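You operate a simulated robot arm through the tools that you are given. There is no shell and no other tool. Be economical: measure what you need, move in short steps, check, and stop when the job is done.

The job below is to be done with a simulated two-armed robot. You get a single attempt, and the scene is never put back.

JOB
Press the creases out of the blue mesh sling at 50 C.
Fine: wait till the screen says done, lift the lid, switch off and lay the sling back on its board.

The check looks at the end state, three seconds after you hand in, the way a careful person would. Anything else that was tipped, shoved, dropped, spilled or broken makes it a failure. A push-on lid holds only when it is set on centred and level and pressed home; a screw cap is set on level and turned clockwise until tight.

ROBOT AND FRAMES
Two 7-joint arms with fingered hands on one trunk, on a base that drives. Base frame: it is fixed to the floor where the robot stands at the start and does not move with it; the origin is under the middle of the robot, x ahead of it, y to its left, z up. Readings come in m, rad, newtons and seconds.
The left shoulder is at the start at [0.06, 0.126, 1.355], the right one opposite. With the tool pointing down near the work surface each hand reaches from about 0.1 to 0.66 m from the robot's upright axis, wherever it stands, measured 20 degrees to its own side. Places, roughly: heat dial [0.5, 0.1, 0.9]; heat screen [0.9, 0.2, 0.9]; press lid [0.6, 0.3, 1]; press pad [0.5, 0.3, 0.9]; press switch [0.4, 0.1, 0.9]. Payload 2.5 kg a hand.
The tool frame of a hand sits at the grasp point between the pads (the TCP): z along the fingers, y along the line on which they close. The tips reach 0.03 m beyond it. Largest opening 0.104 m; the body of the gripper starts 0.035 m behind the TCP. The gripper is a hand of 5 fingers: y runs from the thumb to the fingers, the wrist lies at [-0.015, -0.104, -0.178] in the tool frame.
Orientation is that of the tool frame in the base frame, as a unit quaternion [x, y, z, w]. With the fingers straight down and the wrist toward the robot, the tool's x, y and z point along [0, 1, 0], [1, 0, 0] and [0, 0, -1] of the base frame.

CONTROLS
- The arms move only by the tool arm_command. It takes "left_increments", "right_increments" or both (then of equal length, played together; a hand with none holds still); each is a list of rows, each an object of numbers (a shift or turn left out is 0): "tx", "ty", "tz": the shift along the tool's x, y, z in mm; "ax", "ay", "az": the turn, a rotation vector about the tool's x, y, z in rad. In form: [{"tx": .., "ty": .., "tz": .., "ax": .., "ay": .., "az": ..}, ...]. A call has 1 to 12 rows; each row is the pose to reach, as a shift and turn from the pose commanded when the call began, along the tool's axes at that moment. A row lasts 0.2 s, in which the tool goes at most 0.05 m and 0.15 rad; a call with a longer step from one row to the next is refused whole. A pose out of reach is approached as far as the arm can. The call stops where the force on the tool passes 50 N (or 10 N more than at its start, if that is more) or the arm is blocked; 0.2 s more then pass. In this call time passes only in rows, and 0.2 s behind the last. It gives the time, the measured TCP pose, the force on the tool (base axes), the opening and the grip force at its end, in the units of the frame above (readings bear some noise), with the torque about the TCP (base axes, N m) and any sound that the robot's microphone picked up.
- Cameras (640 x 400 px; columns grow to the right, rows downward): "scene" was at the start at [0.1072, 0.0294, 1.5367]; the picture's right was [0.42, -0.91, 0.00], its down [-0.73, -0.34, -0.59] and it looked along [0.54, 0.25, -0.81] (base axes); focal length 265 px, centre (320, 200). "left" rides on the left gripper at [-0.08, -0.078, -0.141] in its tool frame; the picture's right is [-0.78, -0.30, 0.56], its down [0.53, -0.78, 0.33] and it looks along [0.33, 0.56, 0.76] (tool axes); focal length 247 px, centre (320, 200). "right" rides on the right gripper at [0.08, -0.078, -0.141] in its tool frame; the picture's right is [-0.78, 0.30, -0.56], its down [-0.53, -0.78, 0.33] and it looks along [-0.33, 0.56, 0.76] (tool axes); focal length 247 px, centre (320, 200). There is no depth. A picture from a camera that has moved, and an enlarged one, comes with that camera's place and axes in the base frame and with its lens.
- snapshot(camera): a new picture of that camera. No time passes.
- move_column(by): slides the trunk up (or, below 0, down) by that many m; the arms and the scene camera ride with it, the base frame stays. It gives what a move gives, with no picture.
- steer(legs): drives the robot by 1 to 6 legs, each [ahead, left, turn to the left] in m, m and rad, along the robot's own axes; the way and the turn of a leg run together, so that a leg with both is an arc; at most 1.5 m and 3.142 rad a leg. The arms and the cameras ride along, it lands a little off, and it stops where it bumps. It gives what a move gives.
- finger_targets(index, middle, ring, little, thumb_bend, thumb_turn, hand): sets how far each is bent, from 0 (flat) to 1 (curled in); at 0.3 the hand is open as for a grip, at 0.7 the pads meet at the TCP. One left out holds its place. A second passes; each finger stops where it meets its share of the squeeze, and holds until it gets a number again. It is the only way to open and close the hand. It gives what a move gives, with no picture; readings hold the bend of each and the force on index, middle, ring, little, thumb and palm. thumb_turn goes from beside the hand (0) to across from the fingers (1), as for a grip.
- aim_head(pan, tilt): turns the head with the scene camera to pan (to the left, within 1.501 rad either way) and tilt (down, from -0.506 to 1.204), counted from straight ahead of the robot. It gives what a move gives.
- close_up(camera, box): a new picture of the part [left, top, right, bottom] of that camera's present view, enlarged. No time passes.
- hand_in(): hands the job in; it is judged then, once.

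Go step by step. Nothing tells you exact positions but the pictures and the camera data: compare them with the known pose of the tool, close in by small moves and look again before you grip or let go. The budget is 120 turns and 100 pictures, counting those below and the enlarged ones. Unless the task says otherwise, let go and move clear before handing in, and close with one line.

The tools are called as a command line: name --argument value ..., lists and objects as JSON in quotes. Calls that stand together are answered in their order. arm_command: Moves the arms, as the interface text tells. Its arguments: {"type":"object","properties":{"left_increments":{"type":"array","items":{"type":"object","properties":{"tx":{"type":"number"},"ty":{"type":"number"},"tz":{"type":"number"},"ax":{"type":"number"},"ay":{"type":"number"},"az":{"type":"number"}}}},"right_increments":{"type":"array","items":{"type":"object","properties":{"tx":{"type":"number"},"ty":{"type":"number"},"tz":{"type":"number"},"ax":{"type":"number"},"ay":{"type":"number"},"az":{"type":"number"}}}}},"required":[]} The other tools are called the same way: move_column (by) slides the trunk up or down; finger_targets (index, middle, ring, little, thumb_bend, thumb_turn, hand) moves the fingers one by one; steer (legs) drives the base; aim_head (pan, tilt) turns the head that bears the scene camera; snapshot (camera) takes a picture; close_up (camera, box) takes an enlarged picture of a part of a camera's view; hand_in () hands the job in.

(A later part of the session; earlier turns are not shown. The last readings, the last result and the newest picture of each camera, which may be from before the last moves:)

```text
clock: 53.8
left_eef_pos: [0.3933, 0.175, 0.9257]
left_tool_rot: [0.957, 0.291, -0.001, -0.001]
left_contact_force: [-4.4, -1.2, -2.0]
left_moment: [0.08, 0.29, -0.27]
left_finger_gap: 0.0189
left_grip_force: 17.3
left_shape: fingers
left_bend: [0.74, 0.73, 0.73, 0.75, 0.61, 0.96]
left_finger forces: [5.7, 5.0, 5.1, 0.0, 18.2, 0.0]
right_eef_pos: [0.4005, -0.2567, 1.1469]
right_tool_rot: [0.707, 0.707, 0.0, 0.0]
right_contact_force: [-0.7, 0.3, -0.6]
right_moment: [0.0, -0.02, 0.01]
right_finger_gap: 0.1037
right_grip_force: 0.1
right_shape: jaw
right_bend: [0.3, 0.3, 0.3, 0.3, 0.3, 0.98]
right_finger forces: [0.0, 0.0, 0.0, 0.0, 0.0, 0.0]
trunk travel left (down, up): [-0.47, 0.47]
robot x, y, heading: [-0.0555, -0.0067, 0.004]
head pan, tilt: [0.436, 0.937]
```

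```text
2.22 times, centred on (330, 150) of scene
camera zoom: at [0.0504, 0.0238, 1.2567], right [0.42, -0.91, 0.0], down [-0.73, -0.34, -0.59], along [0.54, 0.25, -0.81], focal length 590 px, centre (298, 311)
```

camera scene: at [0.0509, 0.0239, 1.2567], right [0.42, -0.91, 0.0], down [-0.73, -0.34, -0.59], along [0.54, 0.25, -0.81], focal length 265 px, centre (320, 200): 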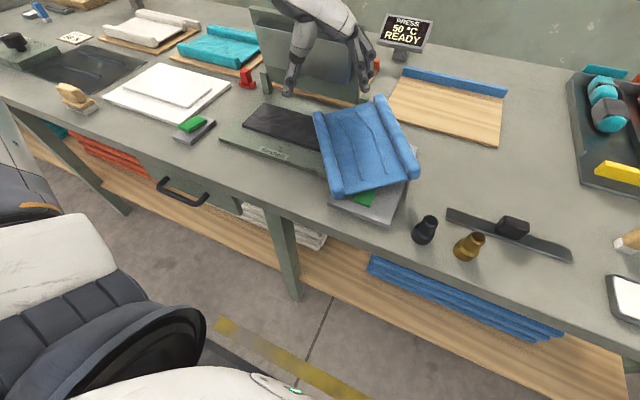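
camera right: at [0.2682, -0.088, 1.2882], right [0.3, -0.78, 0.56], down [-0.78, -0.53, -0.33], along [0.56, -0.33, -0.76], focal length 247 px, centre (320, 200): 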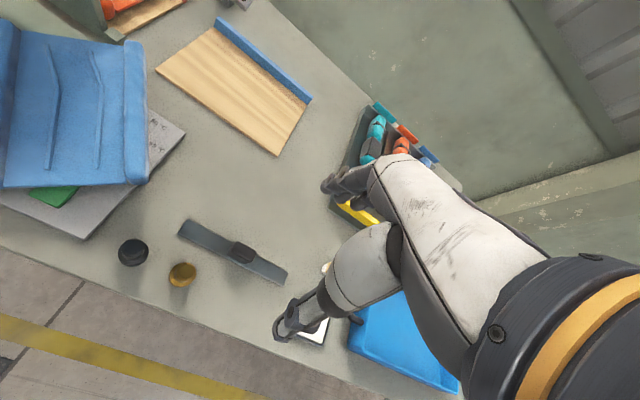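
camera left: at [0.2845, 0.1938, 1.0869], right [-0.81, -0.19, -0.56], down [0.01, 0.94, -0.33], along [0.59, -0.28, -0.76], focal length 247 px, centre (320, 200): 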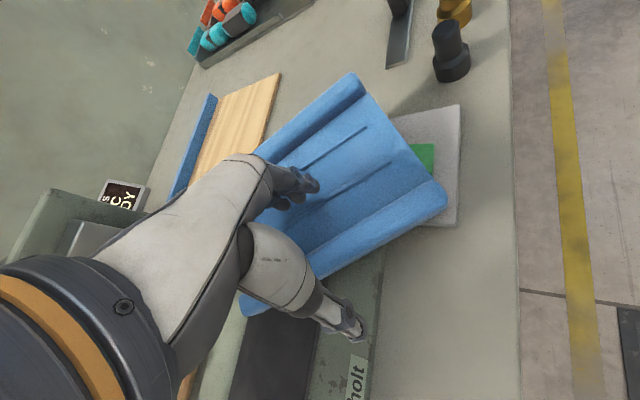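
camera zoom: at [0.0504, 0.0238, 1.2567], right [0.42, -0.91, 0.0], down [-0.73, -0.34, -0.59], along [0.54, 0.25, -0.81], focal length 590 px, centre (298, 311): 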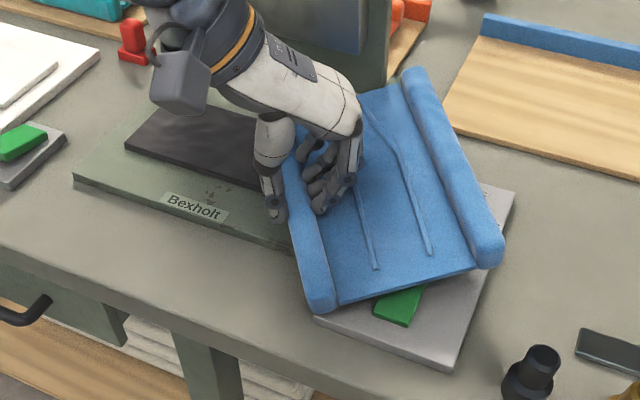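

The grip is firmer this time, at about 18 N. I lift straight up.

arm_command --left_increments '[{"tz": -10}, {"tz": -25}, {"tz": -45}, {"tz": -65}, {"tz": -85}]'

snapshot --camera "scene"

```text
clock: 55.0
left_eef_pos: [0.3937, 0.1736, 1.0133]
left_tool_rot: [0.956, 0.292, 0.001, 0.0]
left_contact_force: [0.2, -0.7, -1.0]
left_moment: [0.06, 0.11, -0.03]
left_finger_gap: 0.0182
left_grip_force: 14.9
left_shape: fingers
left_bend: [0.73, 0.73, 0.75, 0.75, 0.62, 0.95]
left_finger forces: [8.6, 6.4, 0.0, 0.0, 15.0, 0.0]
right_eef_pos: [0.4015, -0.2565, 1.147]
right_tool_rot: [0.707, 0.707, 0.0, 0.0]
right_contact_force: [0.0, 0.8, 1.2]
right_moment: [0.0, 0.05, 0.01]
right_finger_gap: 0.1033
right_grip_force: 0.1
right_shape: jaw
right_bend: [0.3, 0.3, 0.3, 0.3, 0.3, 0.98]
right_finger forces: [0.1, 0.0, 0.0, 0.1, 0.0, 0.1]
trunk travel left (down, up): [-0.47, 0.47]
robot x, y, heading: [-0.0578, -0.009, -0.005]
head pan, tilt: [0.436, 0.937]
```

```text
47 pictures are left
camera scene: at [0.0508, 0.0238, 1.2567], right [0.42, -0.91, 0.0], down [-0.73, -0.34, -0.59], along [0.54, 0.25, -0.81], focal length 265 px, centre (320, 200)
```

scene: 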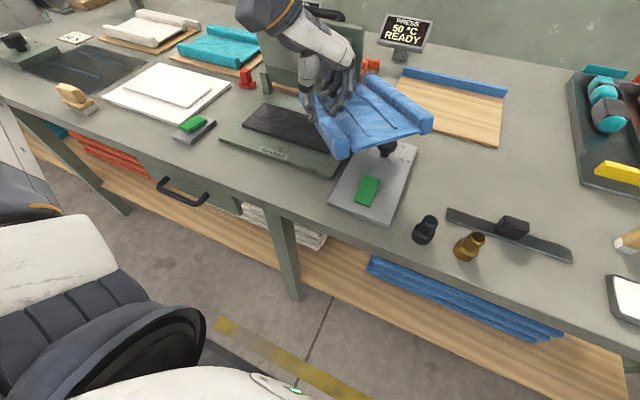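

It's held again and the panel is free, with the knob visible. I pull back from the lid, then rotate the sling to align with the press.

arm_command --left_increments '[{"tx": -20, "ty": -13}, {"tx": -45, "ty": -30}, {"tx": -75, "ty": -50}, {"tx": -75, "ty": -50, "az": -0.12}, {"tx": -75, "ty": -50, "az": -0.24}, {"tx": -75, "ty": -50, "az": -0.36}, {"tx": -75, "ty": -50, "az": -0.48}, {"tx": -75, "ty": -50, "az": -0.6}, {"tx": -75, "ty": -50, "az": -0.72}, {"tx": -75, "ty": -50, "az": -0.84}, {"tx": -75, "ty": -50, "az": -0.94}, {"tx": -75, "ty": -50, "az": -0.98}]'

snapshot --camera "left"

snapshot --camera "scene"

```text
clock: 57.4
left_eef_pos: [0.3014, 0.1658, 1.0047]
left_tool_rot: [0.732, 0.675, -0.071, 0.055]
left_contact_force: [-0.7, -0.5, -1.5]
left_moment: [-0.01, 0.12, -0.02]
left_finger_gap: 0.0184
left_grip_force: 15.1
left_shape: fingers
left_bend: [0.73, 0.74, 0.75, 0.75, 0.63, 0.94]
left_finger forces: [10.0, 5.4, 0.0, 0.0, 15.2, 0.0]
right_eef_pos: [0.4016, -0.2551, 1.1476]
right_tool_rot: [0.707, 0.707, 0.0, 0.0]
right_contact_force: [-0.6, 0.0, 0.2]
right_moment: [0.0, 0.01, 0.0]
right_finger_gap: 0.1037
right_grip_force: 0.1
right_shape: jaw
right_bend: [0.3, 0.3, 0.3, 0.3, 0.3, 0.98]
right_finger forces: [0.0, 0.1, 0.1, 0.0, 0.0, 0.0]
trunk travel left (down, up): [-0.47, 0.47]
robot x, y, heading: [-0.0589, -0.0064, -0.001]
head pan, tilt: [0.436, 0.937]
stopped in row 11 (left hand): the arm was blocked; the commanded pose is now the measured one
```

```text
46 pictures are left
camera left: at [0.2224, 0.1199, 1.1594], right [-0.37, -0.84, -0.41], down [-0.74, 0.53, -0.41], along [0.56, 0.15, -0.82], focal length 247 px, centre (320, 200)
```

left: 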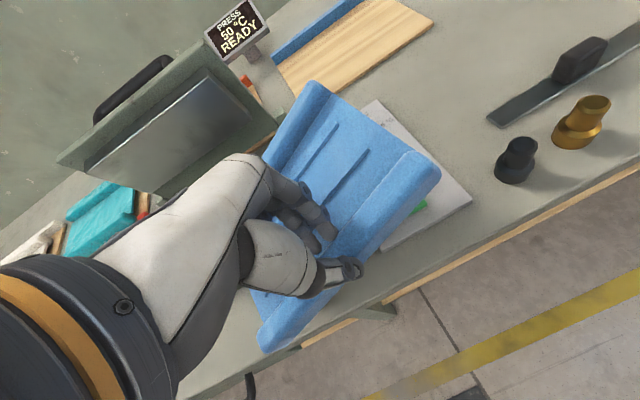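

```text
45 pictures are left
camera scene: at [0.0509, 0.024, 1.2567], right [0.42, -0.91, 0.0], down [-0.73, -0.34, -0.59], along [0.54, 0.25, -0.81], focal length 265 px, centre (320, 200)
```

scene: 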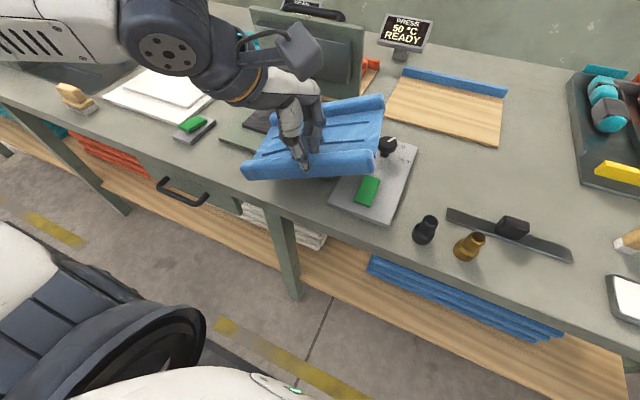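

The arm got blocked near the body, leaving the hand tilted about 10°. I'll drive the base back and left, which brings the sling in front of the press, then extend and level the hand.

steer --legs '[[-0.06, 0.11, 0]]'

arm_command --left_increments '[{"ty": 15}, {"ty": 35, "ay": 0.04, "az": -0.02}, {"ty": 55, "ay": 0.09, "az": -0.04, "ax": -0.01}, {"ty": 75, "ay": 0.14, "az": -0.06, "ax": -0.015}, {"ty": 90, "ay": 0.179, "az": -0.081, "ax": -0.023}]'

snapshot --camera "scene"

snapshot --camera "left"

```text
clock: 58.6
left_eef_pos: [0.2421, 0.2781, 1.0052]
left_tool_rot: [0.733, 0.675, -0.069, 0.056]
left_contact_force: [-0.2, 0.0, -2.3]
left_moment: [0.0, 0.08, -0.04]
left_finger_gap: 0.0183
left_grip_force: 14.9
left_shape: fingers
left_bend: [0.73, 0.74, 0.75, 0.75, 0.63, 0.94]
left_finger forces: [9.8, 5.5, 0.0, 0.0, 15.4, 0.1]
right_eef_pos: [0.3415, -0.146, 1.1471]
right_tool_rot: [0.708, 0.706, -0.001, 0.0]
right_contact_force: [0.0, -0.2, 1.3]
right_moment: [-0.01, 0.02, 0.01]
right_finger_gap: 0.1036
right_grip_force: 0.1
right_shape: jaw
right_bend: [0.3, 0.3, 0.3, 0.3, 0.3, 0.98]
right_finger forces: [0.0, 0.1, 0.0, 0.0, 0.0, 0.1]
trunk travel left (down, up): [-0.47, 0.47]
robot x, y, heading: [-0.1168, 0.1056, 0.002]
head pan, tilt: [0.436, 0.937]
```

```text
clock: 59.8
left_eef_pos: [0.3363, 0.2687, 1.0043]
left_tool_rot: [0.706, 0.708, 0.002, 0.001]
left_contact_force: [-0.4, 0.0, -2.3]
left_moment: [-0.04, 0.08, 0.02]
left_finger_gap: 0.0183
left_grip_force: 15.1
left_shape: fingers
left_bend: [0.73, 0.73, 0.75, 0.75, 0.63, 0.94]
left_finger forces: [9.9, 5.5, 0.0, 0.0, 15.3, 0.0]
right_eef_pos: [0.3424, -0.1457, 1.147]
right_tool_rot: [0.708, 0.706, 0.001, 0.0]
right_contact_force: [0.6, -0.1, 0.1]
right_moment: [0.0, 0.0, 0.03]
right_finger_gap: 0.1036
right_grip_force: 0.0
right_shape: jaw
right_bend: [0.3, 0.3, 0.3, 0.3, 0.3, 0.98]
right_finger forces: [0.1, 0.0, 0.0, 0.0, 0.1, 0.0]
trunk travel left (down, up): [-0.47, 0.47]
robot x, y, heading: [-0.118, 0.1021, -0.003]
head pan, tilt: [0.436, 0.937]
```

```text
44 pictures are left
camera scene: at [-0.0083, 0.135, 1.2567], right [0.42, -0.91, 0.0], down [-0.73, -0.34, -0.59], along [0.54, 0.25, -0.81], focal length 265 px, centre (320, 200)
```

scene: 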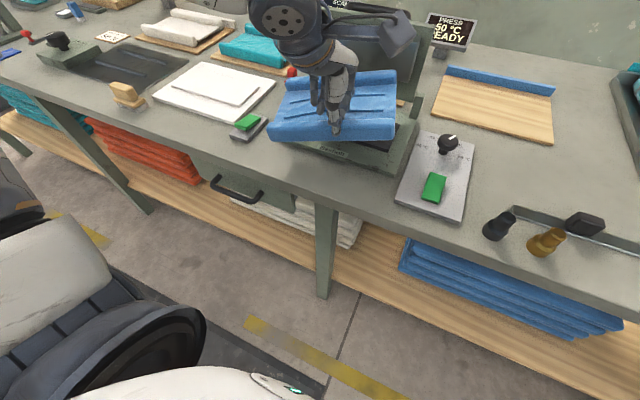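

```text
43 pictures are left
camera left: at [0.2564, 0.1891, 1.1456], right [-0.29, -0.78, -0.56], down [-0.78, 0.54, -0.34], along [0.56, 0.34, -0.76], focal length 247 px, centre (320, 200)
```

left: 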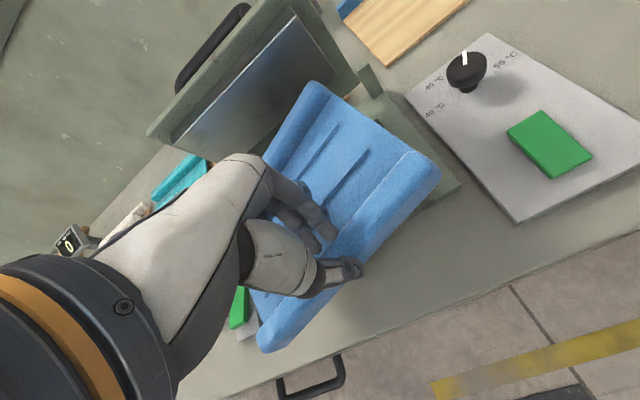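

By triangulation the sling hangs yawed about 13° counter-clockwise with its left end about 4 cm low. I'll rotate the hand to level and square it, then view again.

arm_command --left_increments '[{"ax": -0.015, "ay": 0.06, "az": 0.07}, {"ax": -0.03, "ay": 0.12, "az": 0.14, "tx": 4}, {"ax": -0.05, "ay": 0.19, "az": 0.22, "tx": 7}]'

snapshot --camera "scene"

snapshot --camera "left"

snapshot --camera "right"

```text
clock: 60.6
left_eef_pos: [0.3344, 0.2783, 1.0033]
left_tool_rot: [0.777, 0.621, 0.087, -0.049]
left_contact_force: [-0.1, -0.1, -1.9]
left_moment: [-0.05, 0.09, 0.01]
left_finger_gap: 0.018
left_grip_force: 15.4
left_shape: fingers
left_bend: [0.73, 0.73, 0.75, 0.75, 0.63, 0.94]
left_finger forces: [9.7, 5.5, 0.0, 0.1, 15.5, 0.0]
right_eef_pos: [0.3417, -0.1448, 1.1476]
right_tool_rot: [0.707, 0.707, 0.0, 0.0]
right_contact_force: [1.2, 0.0, 0.6]
right_moment: [0.0, -0.02, -0.02]
right_finger_gap: 0.1035
right_grip_force: 0.0
right_shape: jaw
right_bend: [0.3, 0.3, 0.3, 0.3, 0.3, 0.98]
right_finger forces: [0.1, 0.0, 0.0, 0.0, 0.1, 0.1]
trunk travel left (down, up): [-0.47, 0.47]
robot x, y, heading: [-0.1135, 0.1066, 0.001]
head pan, tilt: [0.436, 0.937]
```

```text
42 pictures are left
camera scene: at [-0.0085, 0.1351, 1.2567], right [0.42, -0.91, 0.0], down [-0.73, -0.34, -0.59], along [0.54, 0.25, -0.81], focal length 265 px, centre (320, 200)
```

scene: 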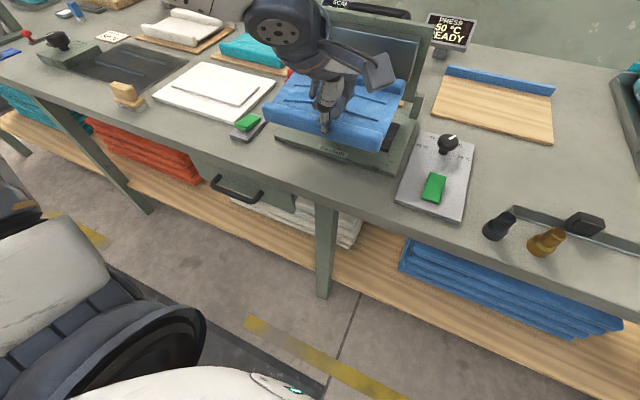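

```text
41 pictures are left
camera left: at [0.2296, 0.1925, 1.1248], right [-0.41, -0.57, -0.71], down [-0.62, 0.75, -0.25], along [0.67, 0.34, -0.66], focal length 247 px, centre (320, 200)
```

left: 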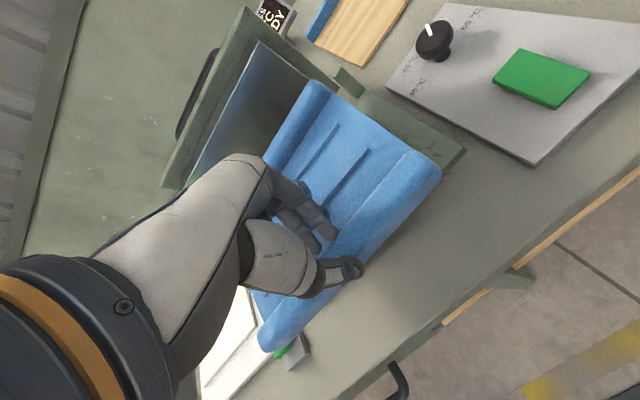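

```text
40 pictures are left
camera right: at [0.2644, -0.0675, 1.2881], right [0.3, -0.78, 0.56], down [-0.78, -0.53, -0.33], along [0.56, -0.33, -0.76], focal length 247 px, centre (320, 200)
```

right: 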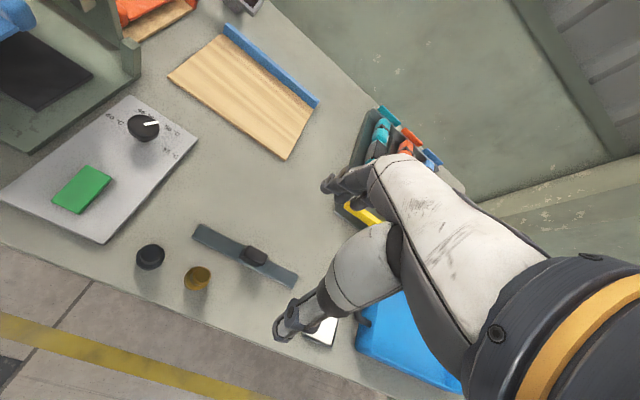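

Now I check levelness and alignment relative to the press in a zoom.

close_up --camera "scene" --box '[250, 30, 450, 190]'

```text
2.50 times, centred on (350, 110) of scene
camera zoom: at [-0.0085, 0.1351, 1.2567], right [0.42, -0.91, 0.0], down [-0.73, -0.34, -0.59], along [0.54, 0.25, -0.81], focal length 664 px, centre (245, 425)
```

zoom: 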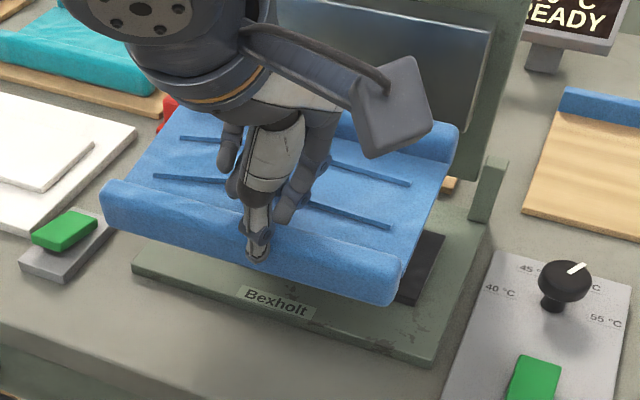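

It's nearly square, with the left end still slightly low. I add a small correction and move forward over the pad, staying about 4 cm above it.

arm_command --left_increments '[{"tx": 2, "ty": 20, "ay": 0.04, "az": -0.02}, {"tx": 4, "ty": 42, "tz": 10, "ay": 0.09, "az": -0.05}, {"tx": 6, "ty": 64, "tz": 20, "ay": 0.09, "az": -0.05}, {"tx": 6, "ty": 64, "tz": 34, "ay": 0.09, "az": -0.05}]'

close_up --camera "scene" --box '[250, 30, 450, 190]'

snapshot --camera "left"

```text
clock: 61.6
left_eef_pos: [0.3972, 0.2744, 0.9723]
left_tool_rot: [0.757, 0.638, 0.122, -0.074]
left_contact_force: [-9.8, -3.2, -1.2]
left_moment: [-0.09, 0.23, -0.03]
left_finger_gap: 0.0185
left_grip_force: 15.2
left_shape: fingers
left_bend: [0.74, 0.74, 0.75, 0.75, 0.61, 0.94]
left_finger forces: [6.1, 4.2, 0.0, 0.0, 19.7, 0.0]
right_eef_pos: [0.3405, -0.1443, 1.1476]
right_tool_rot: [0.708, 0.706, 0.001, 0.001]
right_contact_force: [1.1, -0.7, 0.5]
right_moment: [0.01, 0.0, 0.0]
right_finger_gap: 0.1037
right_grip_force: 0.2
right_shape: jaw
right_bend: [0.3, 0.3, 0.3, 0.3, 0.3, 0.98]
right_finger forces: [0.1, 0.1, 0.1, 0.0, 0.0, 0.0]
trunk travel left (down, up): [-0.47, 0.47]
robot x, y, heading: [-0.1157, 0.1056, -0.002]
head pan, tilt: [0.436, 0.937]
```

```text
2.50 times, centred on (350, 110) of scene
camera zoom: at [-0.0093, 0.1348, 1.2568], right [0.42, -0.91, 0.0], down [-0.73, -0.34, -0.59], along [0.54, 0.25, -0.81], focal length 664 px, centre (245, 425)
```

zoom: 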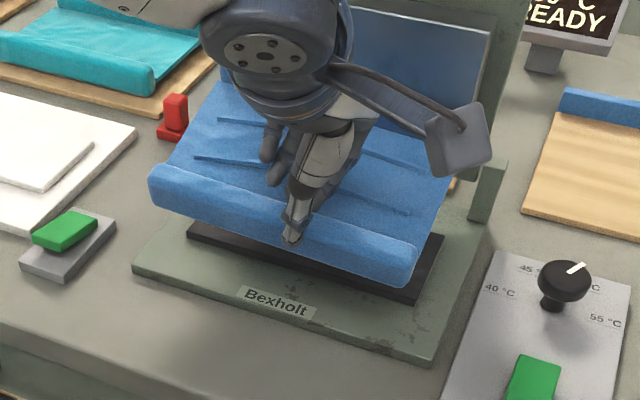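

```text
37 pictures are left
camera left: at [0.2951, 0.1748, 1.0832], right [-0.36, -0.53, -0.76], down [-0.65, 0.73, -0.2], along [0.67, 0.42, -0.61], focal length 247 px, centre (320, 200)
```

left: 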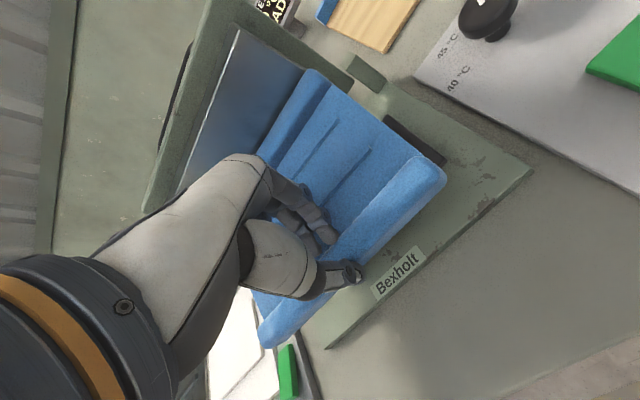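

The far roll just touches the lid plate. I back off 12 mm, shift slightly right, and lower.

arm_command --left_increments '[{"tx": -5.7, "ty": -11.1, "tz": -2.2}, {"tx": -9.9, "ty": -11.7, "tz": 12}, {"tx": -14.1, "ty": -12.4, "tz": 26.6}]'

close_up --camera "scene" --box '[250, 30, 450, 190]'

snapshot --camera "left"

```text
clock: 62.4
left_eef_pos: [0.3894, 0.2713, 0.9448]
left_tool_rot: [0.756, 0.639, 0.123, -0.073]
left_contact_force: [1.1, 0.0, -1.2]
left_moment: [-0.04, 0.1, 0.02]
left_finger_gap: 0.0183
left_grip_force: 14.8
left_shape: fingers
left_bend: [0.73, 0.73, 0.75, 0.75, 0.62, 0.94]
left_finger forces: [9.5, 5.7, 0.0, 0.0, 15.3, 0.0]
right_eef_pos: [0.3422, -0.1455, 1.1464]
right_tool_rot: [0.708, 0.706, 0.0, -0.001]
right_contact_force: [-0.7, 0.0, -0.2]
right_moment: [-0.01, -0.02, 0.0]
right_finger_gap: 0.1036
right_grip_force: 0.1
right_shape: jaw
right_bend: [0.3, 0.3, 0.3, 0.3, 0.3, 0.98]
right_finger forces: [0.0, 0.1, 0.0, 0.0, 0.0, 0.0]
trunk travel left (down, up): [-0.47, 0.47]
robot x, y, heading: [-0.1146, 0.103, 0.002]
head pan, tilt: [0.436, 0.937]
```

```text
2.50 times, centred on (350, 110) of scene
camera zoom: at [-0.0083, 0.1352, 1.2567], right [0.42, -0.91, 0.0], down [-0.73, -0.34, -0.59], along [0.54, 0.25, -0.81], focal length 664 px, centre (245, 425)
```

zoom: 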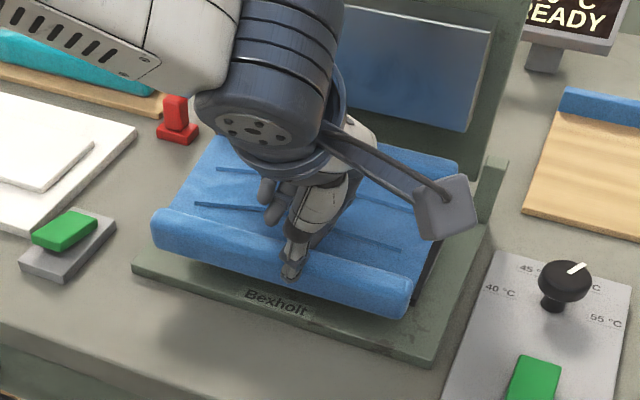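

```text
35 pictures are left
camera left: at [0.2866, 0.1718, 1.0545], right [-0.36, -0.53, -0.76], down [-0.65, 0.73, -0.2], along [0.67, 0.42, -0.61], focal length 247 px, centre (320, 200)
```

left: 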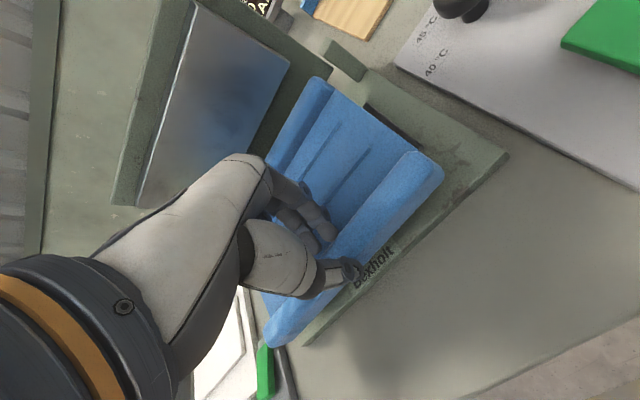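

It's level and square now, but the sling's centre is about 25 mm too far forward of the pad centre. I slide it in under the lid plate, lowering slightly.

arm_command --left_increments '[{"tx": -1, "ty": 0, "tz": 8}, {"tx": -2, "ty": 13, "tz": 8.5}, {"tx": -3.7, "ty": 26, "tz": 8.5}]'

close_up --camera "scene" --box '[250, 30, 450, 190]'

```text
clock: 63.2
left_eef_pos: [0.4133, 0.2667, 0.9354]
left_tool_rot: [0.756, 0.639, 0.123, -0.075]
left_contact_force: [-0.7, 0.0, -2.4]
left_moment: [-0.04, 0.14, -0.01]
left_finger_gap: 0.0186
left_grip_force: 14.8
left_shape: fingers
left_bend: [0.73, 0.73, 0.75, 0.75, 0.62, 0.94]
left_finger forces: [9.5, 5.6, 0.0, 0.1, 15.3, 0.0]
right_eef_pos: [0.3425, -0.1458, 1.1461]
right_tool_rot: [0.708, 0.706, 0.0, 0.0]
right_contact_force: [0.0, -0.4, 0.1]
right_moment: [0.0, -0.03, -0.04]
right_finger_gap: 0.1037
right_grip_force: 0.1
right_shape: jaw
right_bend: [0.3, 0.3, 0.3, 0.3, 0.3, 0.98]
right_finger forces: [0.1, 0.0, 0.1, 0.0, 0.0, 0.0]
trunk travel left (down, up): [-0.47, 0.47]
robot x, y, heading: [-0.1203, 0.1062, -0.001]
head pan, tilt: [0.436, 0.937]
```

```text
2.50 times, centred on (350, 110) of scene
camera zoom: at [-0.0083, 0.1351, 1.2567], right [0.42, -0.91, 0.0], down [-0.73, -0.34, -0.59], along [0.54, 0.25, -0.81], focal length 664 px, centre (245, 425)
```

zoom: 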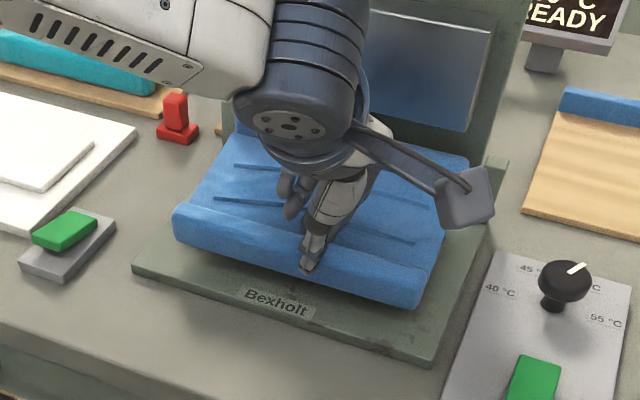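

The sling is now centred over the pad. I lower gently until it rests.

arm_command --left_increments '[{"tx": -1.6, "tz": 5.5}, {"tx": -3, "tz": 10.5}]'

arm_command --left_increments '[{"tx": -1.3, "tz": 4.5}]'

```text
clock: 63.8
left_eef_pos: [0.4144, 0.2648, 0.9247]
left_tool_rot: [0.756, 0.639, 0.124, -0.073]
left_contact_force: [1.1, 0.8, -1.6]
left_moment: [-0.01, 0.08, 0.0]
left_finger_gap: 0.0183
left_grip_force: 15.2
left_shape: fingers
left_bend: [0.73, 0.73, 0.75, 0.75, 0.62, 0.94]
left_finger forces: [9.3, 5.6, 0.0, 0.1, 15.2, 0.0]
right_eef_pos: [0.3417, -0.1452, 1.1472]
right_tool_rot: [0.708, 0.706, 0.0, 0.0]
right_contact_force: [0.3, 0.0, -0.7]
right_moment: [-0.02, 0.0, 0.01]
right_finger_gap: 0.1034
right_grip_force: 0.1
right_shape: jaw
right_bend: [0.3, 0.3, 0.3, 0.3, 0.3, 0.98]
right_finger forces: [0.0, 0.0, 0.0, 0.0, 0.0, 0.0]
trunk travel left (down, up): [-0.47, 0.47]
robot x, y, heading: [-0.1135, 0.1068, -0.003]
head pan, tilt: [0.436, 0.937]
```

```text
clock: 64.2
left_eef_pos: [0.4136, 0.2654, 0.9204]
left_tool_rot: [0.757, 0.638, 0.123, -0.074]
left_contact_force: [0.3, -0.6, -1.8]
left_moment: [-0.03, 0.08, 0.01]
left_finger_gap: 0.0182
left_grip_force: 15.4
left_shape: fingers
left_bend: [0.73, 0.73, 0.75, 0.75, 0.62, 0.94]
left_finger forces: [9.5, 5.4, 0.0, 0.0, 15.2, 0.0]
right_eef_pos: [0.3422, -0.1451, 1.1467]
right_tool_rot: [0.707, 0.707, 0.0, 0.0]
right_contact_force: [-0.2, 0.4, -0.1]
right_moment: [-0.01, 0.01, 0.0]
right_finger_gap: 0.1037
right_grip_force: 0.0
right_shape: jaw
right_bend: [0.3, 0.3, 0.3, 0.3, 0.3, 0.98]
right_finger forces: [0.1, 0.0, 0.0, 0.0, 0.0, 0.0]
trunk travel left (down, up): [-0.47, 0.47]
robot x, y, heading: [-0.1159, 0.1067, -0.002]
head pan, tilt: [0.436, 0.937]
```

No contact yet, so I lower further in small steps and look.

arm_command --left_increments '[{"tx": -1.4, "tz": 5}]'

arm_command --left_increments '[{"tx": -1.1, "tz": 4}]'

close_up --camera "scene" --box '[270, 50, 430, 180]'

```text
clock: 64.6
left_eef_pos: [0.4159, 0.2639, 0.9188]
left_tool_rot: [0.756, 0.638, 0.125, -0.071]
left_contact_force: [1.2, 1.0, 11.6]
left_moment: [0.0, 0.25, 0.02]
left_finger_gap: 0.0185
left_grip_force: 17.6
left_shape: fingers
left_bend: [0.73, 0.73, 0.75, 0.75, 0.63, 0.94]
left_finger forces: [10.9, 7.6, 0.0, 0.0, 16.9, 0.0]
right_eef_pos: [0.3416, -0.1465, 1.1477]
right_tool_rot: [0.707, 0.707, 0.001, 0.0]
right_contact_force: [-0.3, -0.2, -0.2]
right_moment: [0.0, -0.02, -0.02]
right_finger_gap: 0.1035
right_grip_force: 0.0
right_shape: jaw
right_bend: [0.3, 0.3, 0.3, 0.3, 0.3, 0.98]
right_finger forces: [0.1, 0.0, 0.0, 0.0, 0.0, 0.0]
trunk travel left (down, up): [-0.47, 0.47]
robot x, y, heading: [-0.1124, 0.1083, -0.002]
head pan, tilt: [0.436, 0.937]
```

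```text
clock: 65.0
left_eef_pos: [0.4157, 0.2646, 0.9167]
left_tool_rot: [0.757, 0.638, 0.127, -0.07]
left_contact_force: [4.3, 0.3, 22.3]
left_moment: [0.07, 0.17, 0.03]
left_finger_gap: 0.0184
left_grip_force: 20.7
left_shape: fingers
left_bend: [0.73, 0.74, 0.75, 0.75, 0.64, 0.95]
left_finger forces: [12.5, 12.1, 0.0, 0.0, 18.3, 0.0]
right_eef_pos: [0.3403, -0.1461, 1.148]
right_tool_rot: [0.708, 0.706, 0.001, 0.0]
right_contact_force: [0.3, -1.0, 0.5]
right_moment: [0.02, 0.01, 0.01]
right_finger_gap: 0.1038
right_grip_force: 0.0
right_shape: jaw
right_bend: [0.3, 0.3, 0.3, 0.3, 0.3, 0.98]
right_finger forces: [0.0, 0.0, 0.0, 0.0, 0.0, 0.1]
trunk travel left (down, up): [-0.47, 0.47]
robot x, y, heading: [-0.1138, 0.1076, -0.003]
head pan, tilt: [0.436, 0.937]
```

```text
3.08 times, centred on (350, 115) of scene
camera zoom: at [-0.0101, 0.1345, 1.2572], right [0.42, -0.91, 0.0], down [-0.73, -0.34, -0.59], along [0.54, 0.25, -0.8], focal length 817 px, centre (228, 462)
```

zoom: 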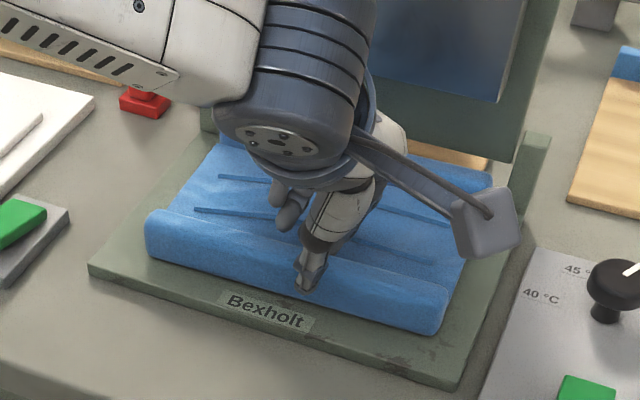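

It's resting on the pad. I release and withdraw upward.

finger_targets --hand "left" --index 0.4 --middle 0.4 --ring 0.4 --little 0.4 --thumb_bend 0.4

arm_command --left_increments '[{"tz": -15}, {"tz": -40}, {"tz": -75}, {"tz": -110}, {"tz": -110, "tx": 50}, {"tz": -110, "tx": 100}]'

close_up --camera "scene" --box '[250, 30, 450, 190]'

snapshot --camera "left"

```text
clock: 66.0
left_eef_pos: [0.4149, 0.2658, 0.9106]
left_tool_rot: [0.757, 0.638, 0.123, -0.075]
left_contact_force: [0.0, 0.2, 0.3]
left_moment: [0.0, 0.02, 0.01]
left_finger_gap: 0.0776
left_grip_force: 0.0
left_shape: fingers
left_bend: [0.4, 0.4, 0.4, 0.4, 0.4, 0.97]
left_finger forces: [0.0, 0.0, 0.0, 0.1, 0.1, 0.1]
right_eef_pos: [0.3408, -0.1452, 1.1462]
right_tool_rot: [0.707, 0.707, 0.0, 0.0]
right_contact_force: [-0.2, 0.7, 0.4]
right_moment: [0.0, -0.01, -0.03]
right_finger_gap: 0.1035
right_grip_force: 0.1
right_shape: jaw
right_bend: [0.3, 0.3, 0.3, 0.3, 0.3, 0.98]
right_finger forces: [0.1, 0.0, 0.0, 0.0, 0.0, 0.0]
trunk travel left (down, up): [-0.47, 0.47]
robot x, y, heading: [-0.1127, 0.1052, 0.002]
head pan, tilt: [0.436, 0.937]
```

```text
clock: 67.4
left_eef_pos: [0.4217, 0.3315, 1.0427]
left_tool_rot: [0.757, 0.637, 0.123, -0.073]
left_contact_force: [-0.6, -0.4, -0.2]
left_moment: [0.04, -0.03, -0.01]
left_finger_gap: 0.0778
left_grip_force: 0.1
left_shape: fingers
left_bend: [0.4, 0.4, 0.4, 0.4, 0.4, 0.97]
left_finger forces: [0.0, 0.0, 0.0, 0.1, 0.0, 0.0]
right_eef_pos: [0.3412, -0.1452, 1.1486]
right_tool_rot: [0.708, 0.706, 0.001, 0.0]
right_contact_force: [-0.7, -0.5, 0.3]
right_moment: [-0.03, -0.02, 0.0]
right_finger_gap: 0.1039
right_grip_force: 0.2
right_shape: jaw
right_bend: [0.3, 0.3, 0.3, 0.3, 0.3, 0.98]
right_finger forces: [0.0, 0.0, 0.1, 0.1, 0.1, 0.1]
trunk travel left (down, up): [-0.47, 0.47]
robot x, y, heading: [-0.1173, 0.1056, -0.004]
head pan, tilt: [0.436, 0.937]
```

```text
2.50 times, centred on (350, 110) of scene
camera zoom: at [-0.0086, 0.1354, 1.2567], right [0.42, -0.91, 0.0], down [-0.73, -0.34, -0.59], along [0.54, 0.25, -0.81], focal length 664 px, centre (245, 425)
```

zoom: 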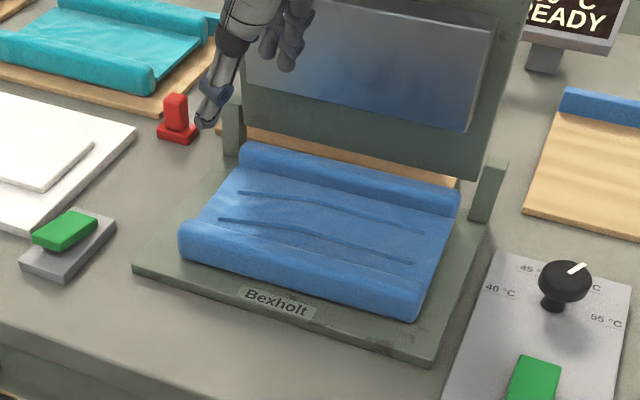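

```text
31 pictures are left
camera left: at [0.3181, 0.2322, 1.1531], right [-0.36, -0.53, -0.76], down [-0.65, 0.73, -0.2], along [0.67, 0.42, -0.61], focal length 247 px, centre (320, 200)
```

left: 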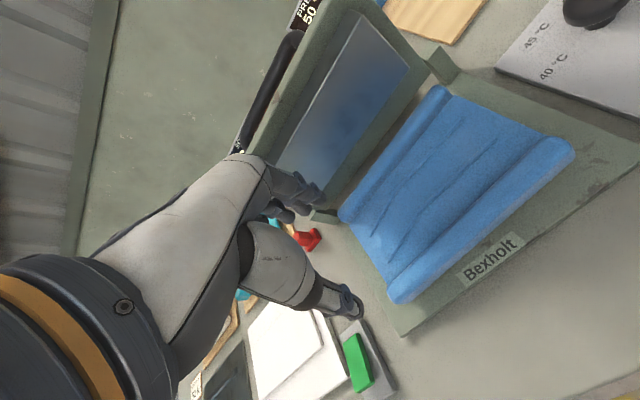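

The sling lies neatly on the pad. To close the lid I'll straighten and raise the left hand, drive forward so it passes over the lid, and push the handle bar (about [0.60, 0.295, 1.054]) toward the robot from behind.

arm_command --left_increments '[{"tx": 10, "ty": 2, "tz": -35}, {"tx": 20, "ty": 3, "tz": -70}, {"tx": 28, "ty": 4, "tz": -100, "ax": 0.025, "ay": -0.1, "az": -0.06}, {"tx": 28, "ty": 4, "tz": -115, "ax": 0.05, "ay": -0.19, "az": -0.115}, {"tx": 28, "ty": 4, "tz": -115, "ax": 0.071, "ay": -0.278, "az": -0.17}]'

finger_targets --hand "left" --index 0.6 --middle 0.6 --ring 0.6 --little 0.6 --thumb_bend 0.6

steer --legs '[[0.19, 0, 0]]'

snapshot --camera "scene"

```text
clock: 68.6
left_eef_pos: [0.4176, 0.3255, 1.1634]
left_tool_rot: [0.707, 0.707, -0.001, 0.0]
left_contact_force: [-0.3, 0.4, 0.0]
left_moment: [0.0, 0.0, -0.02]
left_finger_gap: 0.0774
left_grip_force: 0.1
left_shape: fingers
left_bend: [0.4, 0.4, 0.4, 0.4, 0.4, 0.97]
left_finger forces: [0.0, 0.0, 0.1, 0.0, 0.0, 0.0]
right_eef_pos: [0.3427, -0.1467, 1.1477]
right_tool_rot: [0.708, 0.706, 0.0, -0.001]
right_contact_force: [0.1, 0.1, 0.0]
right_moment: [0.0, 0.01, 0.02]
right_finger_gap: 0.104
right_grip_force: 0.0
right_shape: jaw
right_bend: [0.3, 0.3, 0.3, 0.3, 0.3, 0.98]
right_finger forces: [0.1, 0.0, 0.1, 0.0, 0.0, 0.1]
trunk travel left (down, up): [-0.47, 0.47]
robot x, y, heading: [-0.1154, 0.1054, 0.002]
head pan, tilt: [0.436, 0.937]
```

```text
clock: 69.6
left_eef_pos: [0.4183, 0.3262, 1.1633]
left_tool_rot: [0.706, 0.708, -0.001, -0.001]
left_contact_force: [-0.8, 0.0, 0.0]
left_moment: [-0.02, -0.01, 0.02]
left_finger_gap: 0.0268
left_grip_force: 0.1
left_shape: fingers
left_bend: [0.6, 0.6, 0.6, 0.6, 0.6, 0.97]
left_finger forces: [0.1, 0.1, 0.0, 0.0, 0.0, 0.1]
right_eef_pos: [0.3421, -0.1452, 1.1468]
right_tool_rot: [0.708, 0.706, 0.001, 0.0]
right_contact_force: [-0.6, 0.1, -0.9]
right_moment: [-0.01, -0.01, -0.01]
right_finger_gap: 0.104
right_grip_force: 0.1
right_shape: jaw
right_bend: [0.3, 0.3, 0.3, 0.3, 0.3, 0.98]
right_finger forces: [0.0, 0.1, 0.0, 0.1, 0.0, 0.0]
trunk travel left (down, up): [-0.47, 0.47]
robot x, y, heading: [-0.1171, 0.1082, -0.002]
head pan, tilt: [0.436, 0.937]
```

```text
clock: 71.2
left_eef_pos: [0.6111, 0.325, 1.1629]
left_tool_rot: [0.706, 0.708, 0.0, -0.001]
left_contact_force: [-0.2, 0.8, -0.5]
left_moment: [-0.04, 0.0, -0.02]
left_finger_gap: 0.0265
left_grip_force: 0.0
left_shape: fingers
left_bend: [0.6, 0.6, 0.6, 0.6, 0.6, 0.97]
left_finger forces: [0.0, 0.0, 0.0, 0.0, 0.1, 0.0]
right_eef_pos: [0.5344, -0.1466, 1.1472]
right_tool_rot: [0.708, 0.706, -0.001, 0.0]
right_contact_force: [0.6, -0.4, -0.4]
right_moment: [-0.03, 0.03, 0.02]
right_finger_gap: 0.1037
right_grip_force: 0.0
right_shape: jaw
right_bend: [0.3, 0.3, 0.3, 0.3, 0.3, 0.98]
right_finger forces: [0.1, 0.1, 0.0, 0.1, 0.0, 0.0]
trunk travel left (down, up): [-0.47, 0.47]
robot x, y, heading: [0.0717, 0.1049, -0.004]
head pan, tilt: [0.436, 0.937]
```

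```text
30 pictures are left
camera scene: at [0.184, 0.1348, 1.2567], right [0.42, -0.91, 0.0], down [-0.73, -0.34, -0.59], along [0.54, 0.25, -0.81], focal length 265 px, centre (320, 200)
```

scene: 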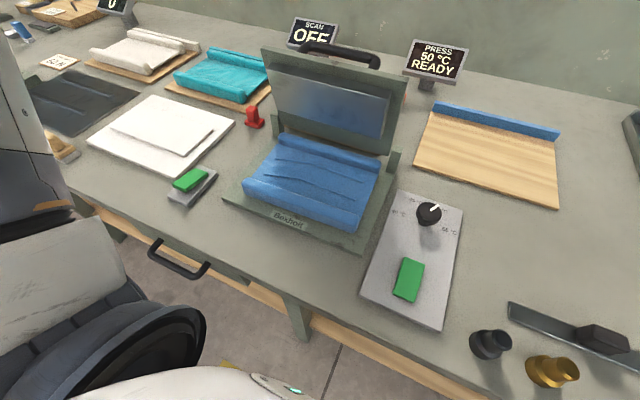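

Now I position the hand behind the handle bar and lower it.

arm_command --left_increments '[{"tx": -14, "ty": 22}, {"tx": -28, "ty": 45}, {"tx": -28, "ty": 45, "tz": 35}, {"tx": -28, "ty": 45, "tz": 70}, {"tx": -28, "ty": 45, "tz": 98}]'

snapshot --camera "scene"

snapshot --camera "left"

```text
clock: 72.4
left_eef_pos: [0.6556, 0.2964, 1.0635]
left_tool_rot: [0.706, 0.709, 0.0, -0.002]
left_contact_force: [-0.8, -0.3, 1.1]
left_moment: [0.0, 0.01, -0.02]
left_finger_gap: 0.0266
left_grip_force: 0.2
left_shape: fingers
left_bend: [0.6, 0.6, 0.6, 0.6, 0.6, 0.98]
left_finger forces: [0.0, 0.0, 0.1, 0.0, 0.0, 0.0]
left hand out of reach, approached as far as the arm can: row 2, 3
right_eef_pos: [0.5344, -0.1466, 1.1475]
right_tool_rot: [0.708, 0.706, 0.001, 0.0]
right_contact_force: [-0.1, 0.6, 0.1]
right_moment: [0.02, 0.0, 0.0]
right_finger_gap: 0.1038
right_grip_force: 0.0
right_shape: jaw
right_bend: [0.3, 0.3, 0.3, 0.3, 0.3, 0.98]
right_finger forces: [0.1, 0.0, 0.0, 0.0, 0.0, 0.1]
trunk travel left (down, up): [-0.47, 0.47]
robot x, y, heading: [0.0738, 0.1099, 0.002]
head pan, tilt: [0.436, 0.937]
```

```text
29 pictures are left
camera scene: at [0.1836, 0.1349, 1.2567], right [0.42, -0.91, 0.0], down [-0.73, -0.34, -0.59], along [0.54, 0.25, -0.81], focal length 265 px, centre (320, 200)
```

scene: 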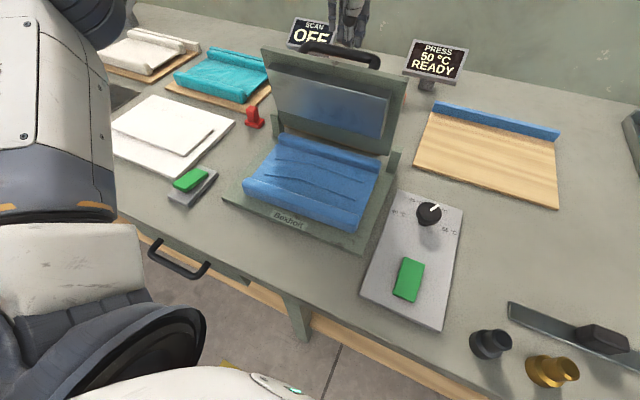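

```text
28 pictures are left
camera left: at [0.5764, 0.2162, 1.2058], right [-0.29, -0.78, -0.56], down [-0.78, 0.53, -0.33], along [0.55, 0.34, -0.76], focal length 247 px, centre (320, 200)
```

left: 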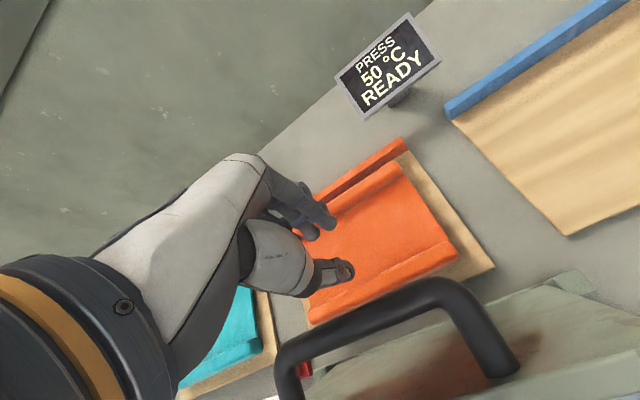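

The hand is behind the hoop. I push it toward the robot in steps.

arm_command --left_increments '[{"ty": -20}, {"ty": -40}, {"ty": -60}, {"ty": -80}, {"ty": -100}, {"ty": -115}]'

snapshot --camera "scene"

```text
clock: 73.8
left_eef_pos: [0.541, 0.2968, 1.0651]
left_tool_rot: [0.707, 0.708, 0.0, -0.001]
left_contact_force: [1.8, -0.3, -0.2]
left_moment: [0.0, -0.04, 0.03]
left_finger_gap: 0.0218
left_grip_force: 1.7
left_shape: fingers
left_bend: [0.6, 0.6, 0.6, 0.6, 0.63, 0.98]
left_finger forces: [0.0, 0.0, 0.0, 0.1, 2.4, 0.1]
right_eef_pos: [0.5338, -0.1448, 1.1485]
right_tool_rot: [0.707, 0.707, -0.001, -0.001]
right_contact_force: [0.8, -0.3, 0.1]
right_moment: [-0.01, -0.01, 0.01]
right_finger_gap: 0.1035
right_grip_force: 0.1
right_shape: jaw
right_bend: [0.3, 0.3, 0.3, 0.3, 0.3, 0.98]
right_finger forces: [0.0, 0.0, 0.0, 0.1, 0.1, 0.0]
trunk travel left (down, up): [-0.47, 0.47]
robot x, y, heading: [0.0753, 0.1085, -0.007]
head pan, tilt: [0.436, 0.937]
```

```text
27 pictures are left
camera scene: at [0.1837, 0.1348, 1.2567], right [0.42, -0.91, 0.0], down [-0.73, -0.34, -0.59], along [0.54, 0.25, -0.81], focal length 265 px, centre (320, 200)
```

scene: 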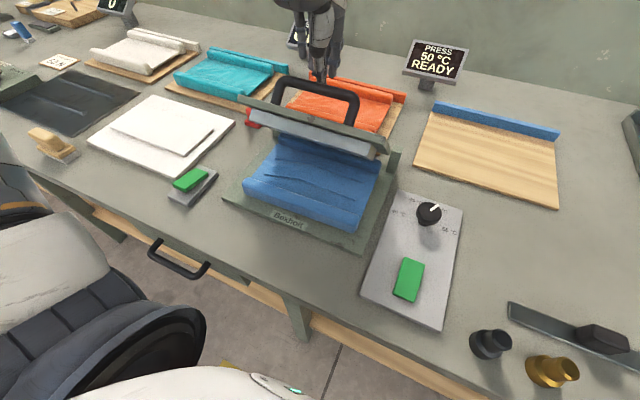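

The lid follows with a friction hinge. I continue along the arc, forward and down.

arm_command --left_increments '[{"ty": -18, "tz": 0}, {"ty": -36, "tz": 4}, {"ty": -55, "tz": 12}, {"ty": -73, "tz": 22}, {"ty": -90, "tz": 34}, {"ty": -104, "tz": 46}]'

snapshot --camera "scene"

```text
clock: 75.2
left_eef_pos: [0.4307, 0.2982, 0.9971]
left_tool_rot: [0.706, 0.708, -0.023, -0.028]
left_contact_force: [4.1, -0.8, -3.2]
left_moment: [0.0, -0.05, -0.07]
left_finger_gap: 0.0285
left_grip_force: 2.5
left_shape: fingers
left_bend: [0.58, 0.59, 0.58, 0.6, 0.6, 0.98]
left_finger forces: [1.8, 1.2, 1.9, 0.6, 0.0, 0.0]
right_eef_pos: [0.5345, -0.146, 1.1469]
right_tool_rot: [0.708, 0.706, 0.0, 0.0]
right_contact_force: [0.3, 0.7, 0.4]
right_moment: [-0.02, 0.03, 0.0]
right_finger_gap: 0.1033
right_grip_force: 0.1
right_shape: jaw
right_bend: [0.3, 0.3, 0.3, 0.3, 0.3, 0.98]
right_finger forces: [0.0, 0.0, 0.0, 0.0, 0.0, 0.1]
trunk travel left (down, up): [-0.47, 0.47]
robot x, y, heading: [0.0784, 0.1034, -0.003]
head pan, tilt: [0.436, 0.937]
```

```text
26 pictures are left
camera scene: at [0.1844, 0.1349, 1.2566], right [0.42, -0.91, 0.0], down [-0.73, -0.34, -0.59], along [0.54, 0.25, -0.81], focal length 265 px, centre (320, 200)
```

scene: 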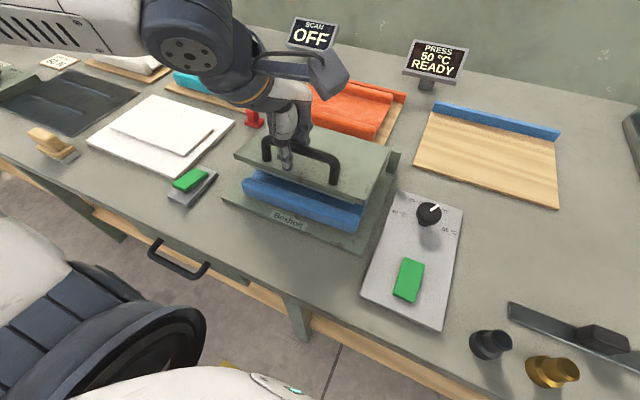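

The lid is almost down and the bar sits between the thumb and fingers. I press down gently.

arm_command --left_increments '[{"ty": -4, "tz": 10}, {"ty": -6, "tz": 20}, {"ty": -6, "tz": 28}]'

snapshot --camera "scene"

```text
clock: 76.0
left_eef_pos: [0.4237, 0.2988, 0.9772]
left_tool_rot: [0.705, 0.709, -0.018, -0.017]
left_contact_force: [1.1, 0.7, -0.5]
left_moment: [0.02, -0.08, 0.0]
left_finger_gap: 0.027
left_grip_force: 0.6
left_shape: fingers
left_bend: [0.59, 0.6, 0.59, 0.6, 0.6, 0.98]
left_finger forces: [0.4, 0.1, 0.3, 0.5, 0.1, 0.1]
right_eef_pos: [0.5346, -0.1469, 1.1462]
right_tool_rot: [0.708, 0.706, 0.0, 0.0]
right_contact_force: [0.8, -0.9, 0.7]
right_moment: [-0.04, -0.01, 0.0]
right_finger_gap: 0.104
right_grip_force: 0.1
right_shape: jaw
right_bend: [0.3, 0.3, 0.3, 0.3, 0.3, 0.98]
right_finger forces: [0.0, 0.0, 0.0, 0.0, 0.0, 0.0]
trunk travel left (down, up): [-0.47, 0.47]
robot x, y, heading: [0.0782, 0.1055, -0.005]
head pan, tilt: [0.436, 0.937]
```

```text
25 pictures are left
camera scene: at [0.1836, 0.1349, 1.2567], right [0.42, -0.91, 0.0], down [-0.73, -0.34, -0.59], along [0.54, 0.25, -0.81], focal length 265 px, centre (320, 200)
```

scene: 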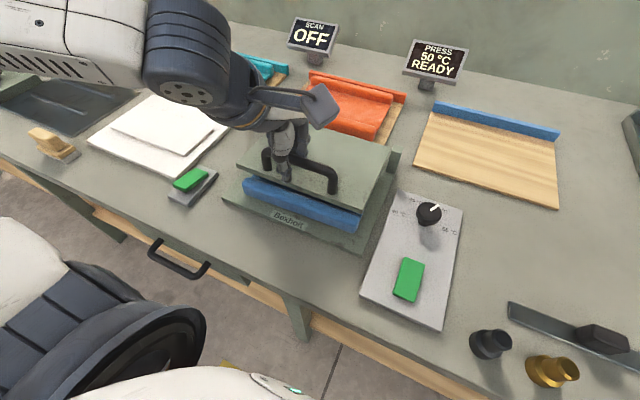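

I press further down and check the screen.

arm_command --left_increments '[{"tz": 8}, {"tz": 16}, {"tz": 22}, {"tz": 22}, {"tz": 22}]'

snapshot --camera "scene"

```text
clock: 77.2
left_eef_pos: [0.4297, 0.2958, 0.969]
left_tool_rot: [0.706, 0.708, -0.004, 0.003]
left_contact_force: [-1.0, 0.0, 0.0]
left_moment: [0.0, 0.01, 0.01]
left_finger_gap: 0.0262
left_grip_force: 0.0
left_shape: fingers
left_bend: [0.6, 0.6, 0.6, 0.6, 0.6, 0.98]
left_finger forces: [0.1, 0.0, 0.1, 0.1, 0.0, 0.0]
right_eef_pos: [0.5353, -0.1451, 1.1472]
right_tool_rot: [0.708, 0.707, 0.0, 0.0]
right_contact_force: [-0.5, 0.5, 0.5]
right_moment: [0.0, 0.02, -0.01]
right_finger_gap: 0.1038
right_grip_force: 0.1
right_shape: jaw
right_bend: [0.3, 0.3, 0.3, 0.3, 0.3, 0.98]
right_finger forces: [0.0, 0.0, 0.0, 0.0, 0.0, 0.0]
trunk travel left (down, up): [-0.47, 0.47]
robot x, y, heading: [0.0816, 0.1078, -0.005]
head pan, tilt: [0.436, 0.937]
```

```text
24 pictures are left
camera scene: at [0.1836, 0.1348, 1.2567], right [0.42, -0.91, 0.0], down [-0.73, -0.34, -0.59], along [0.54, 0.25, -0.81], focal length 265 px, centre (320, 200)
```

scene: 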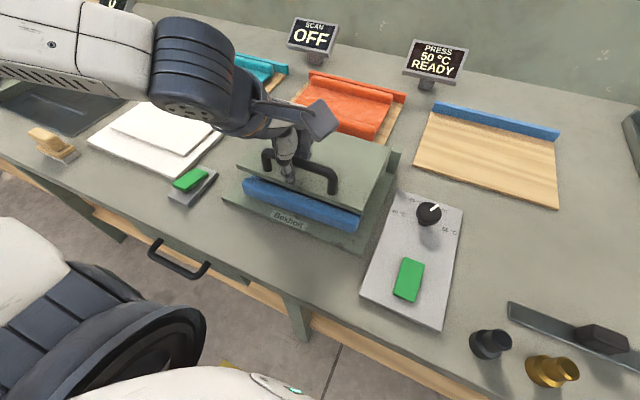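

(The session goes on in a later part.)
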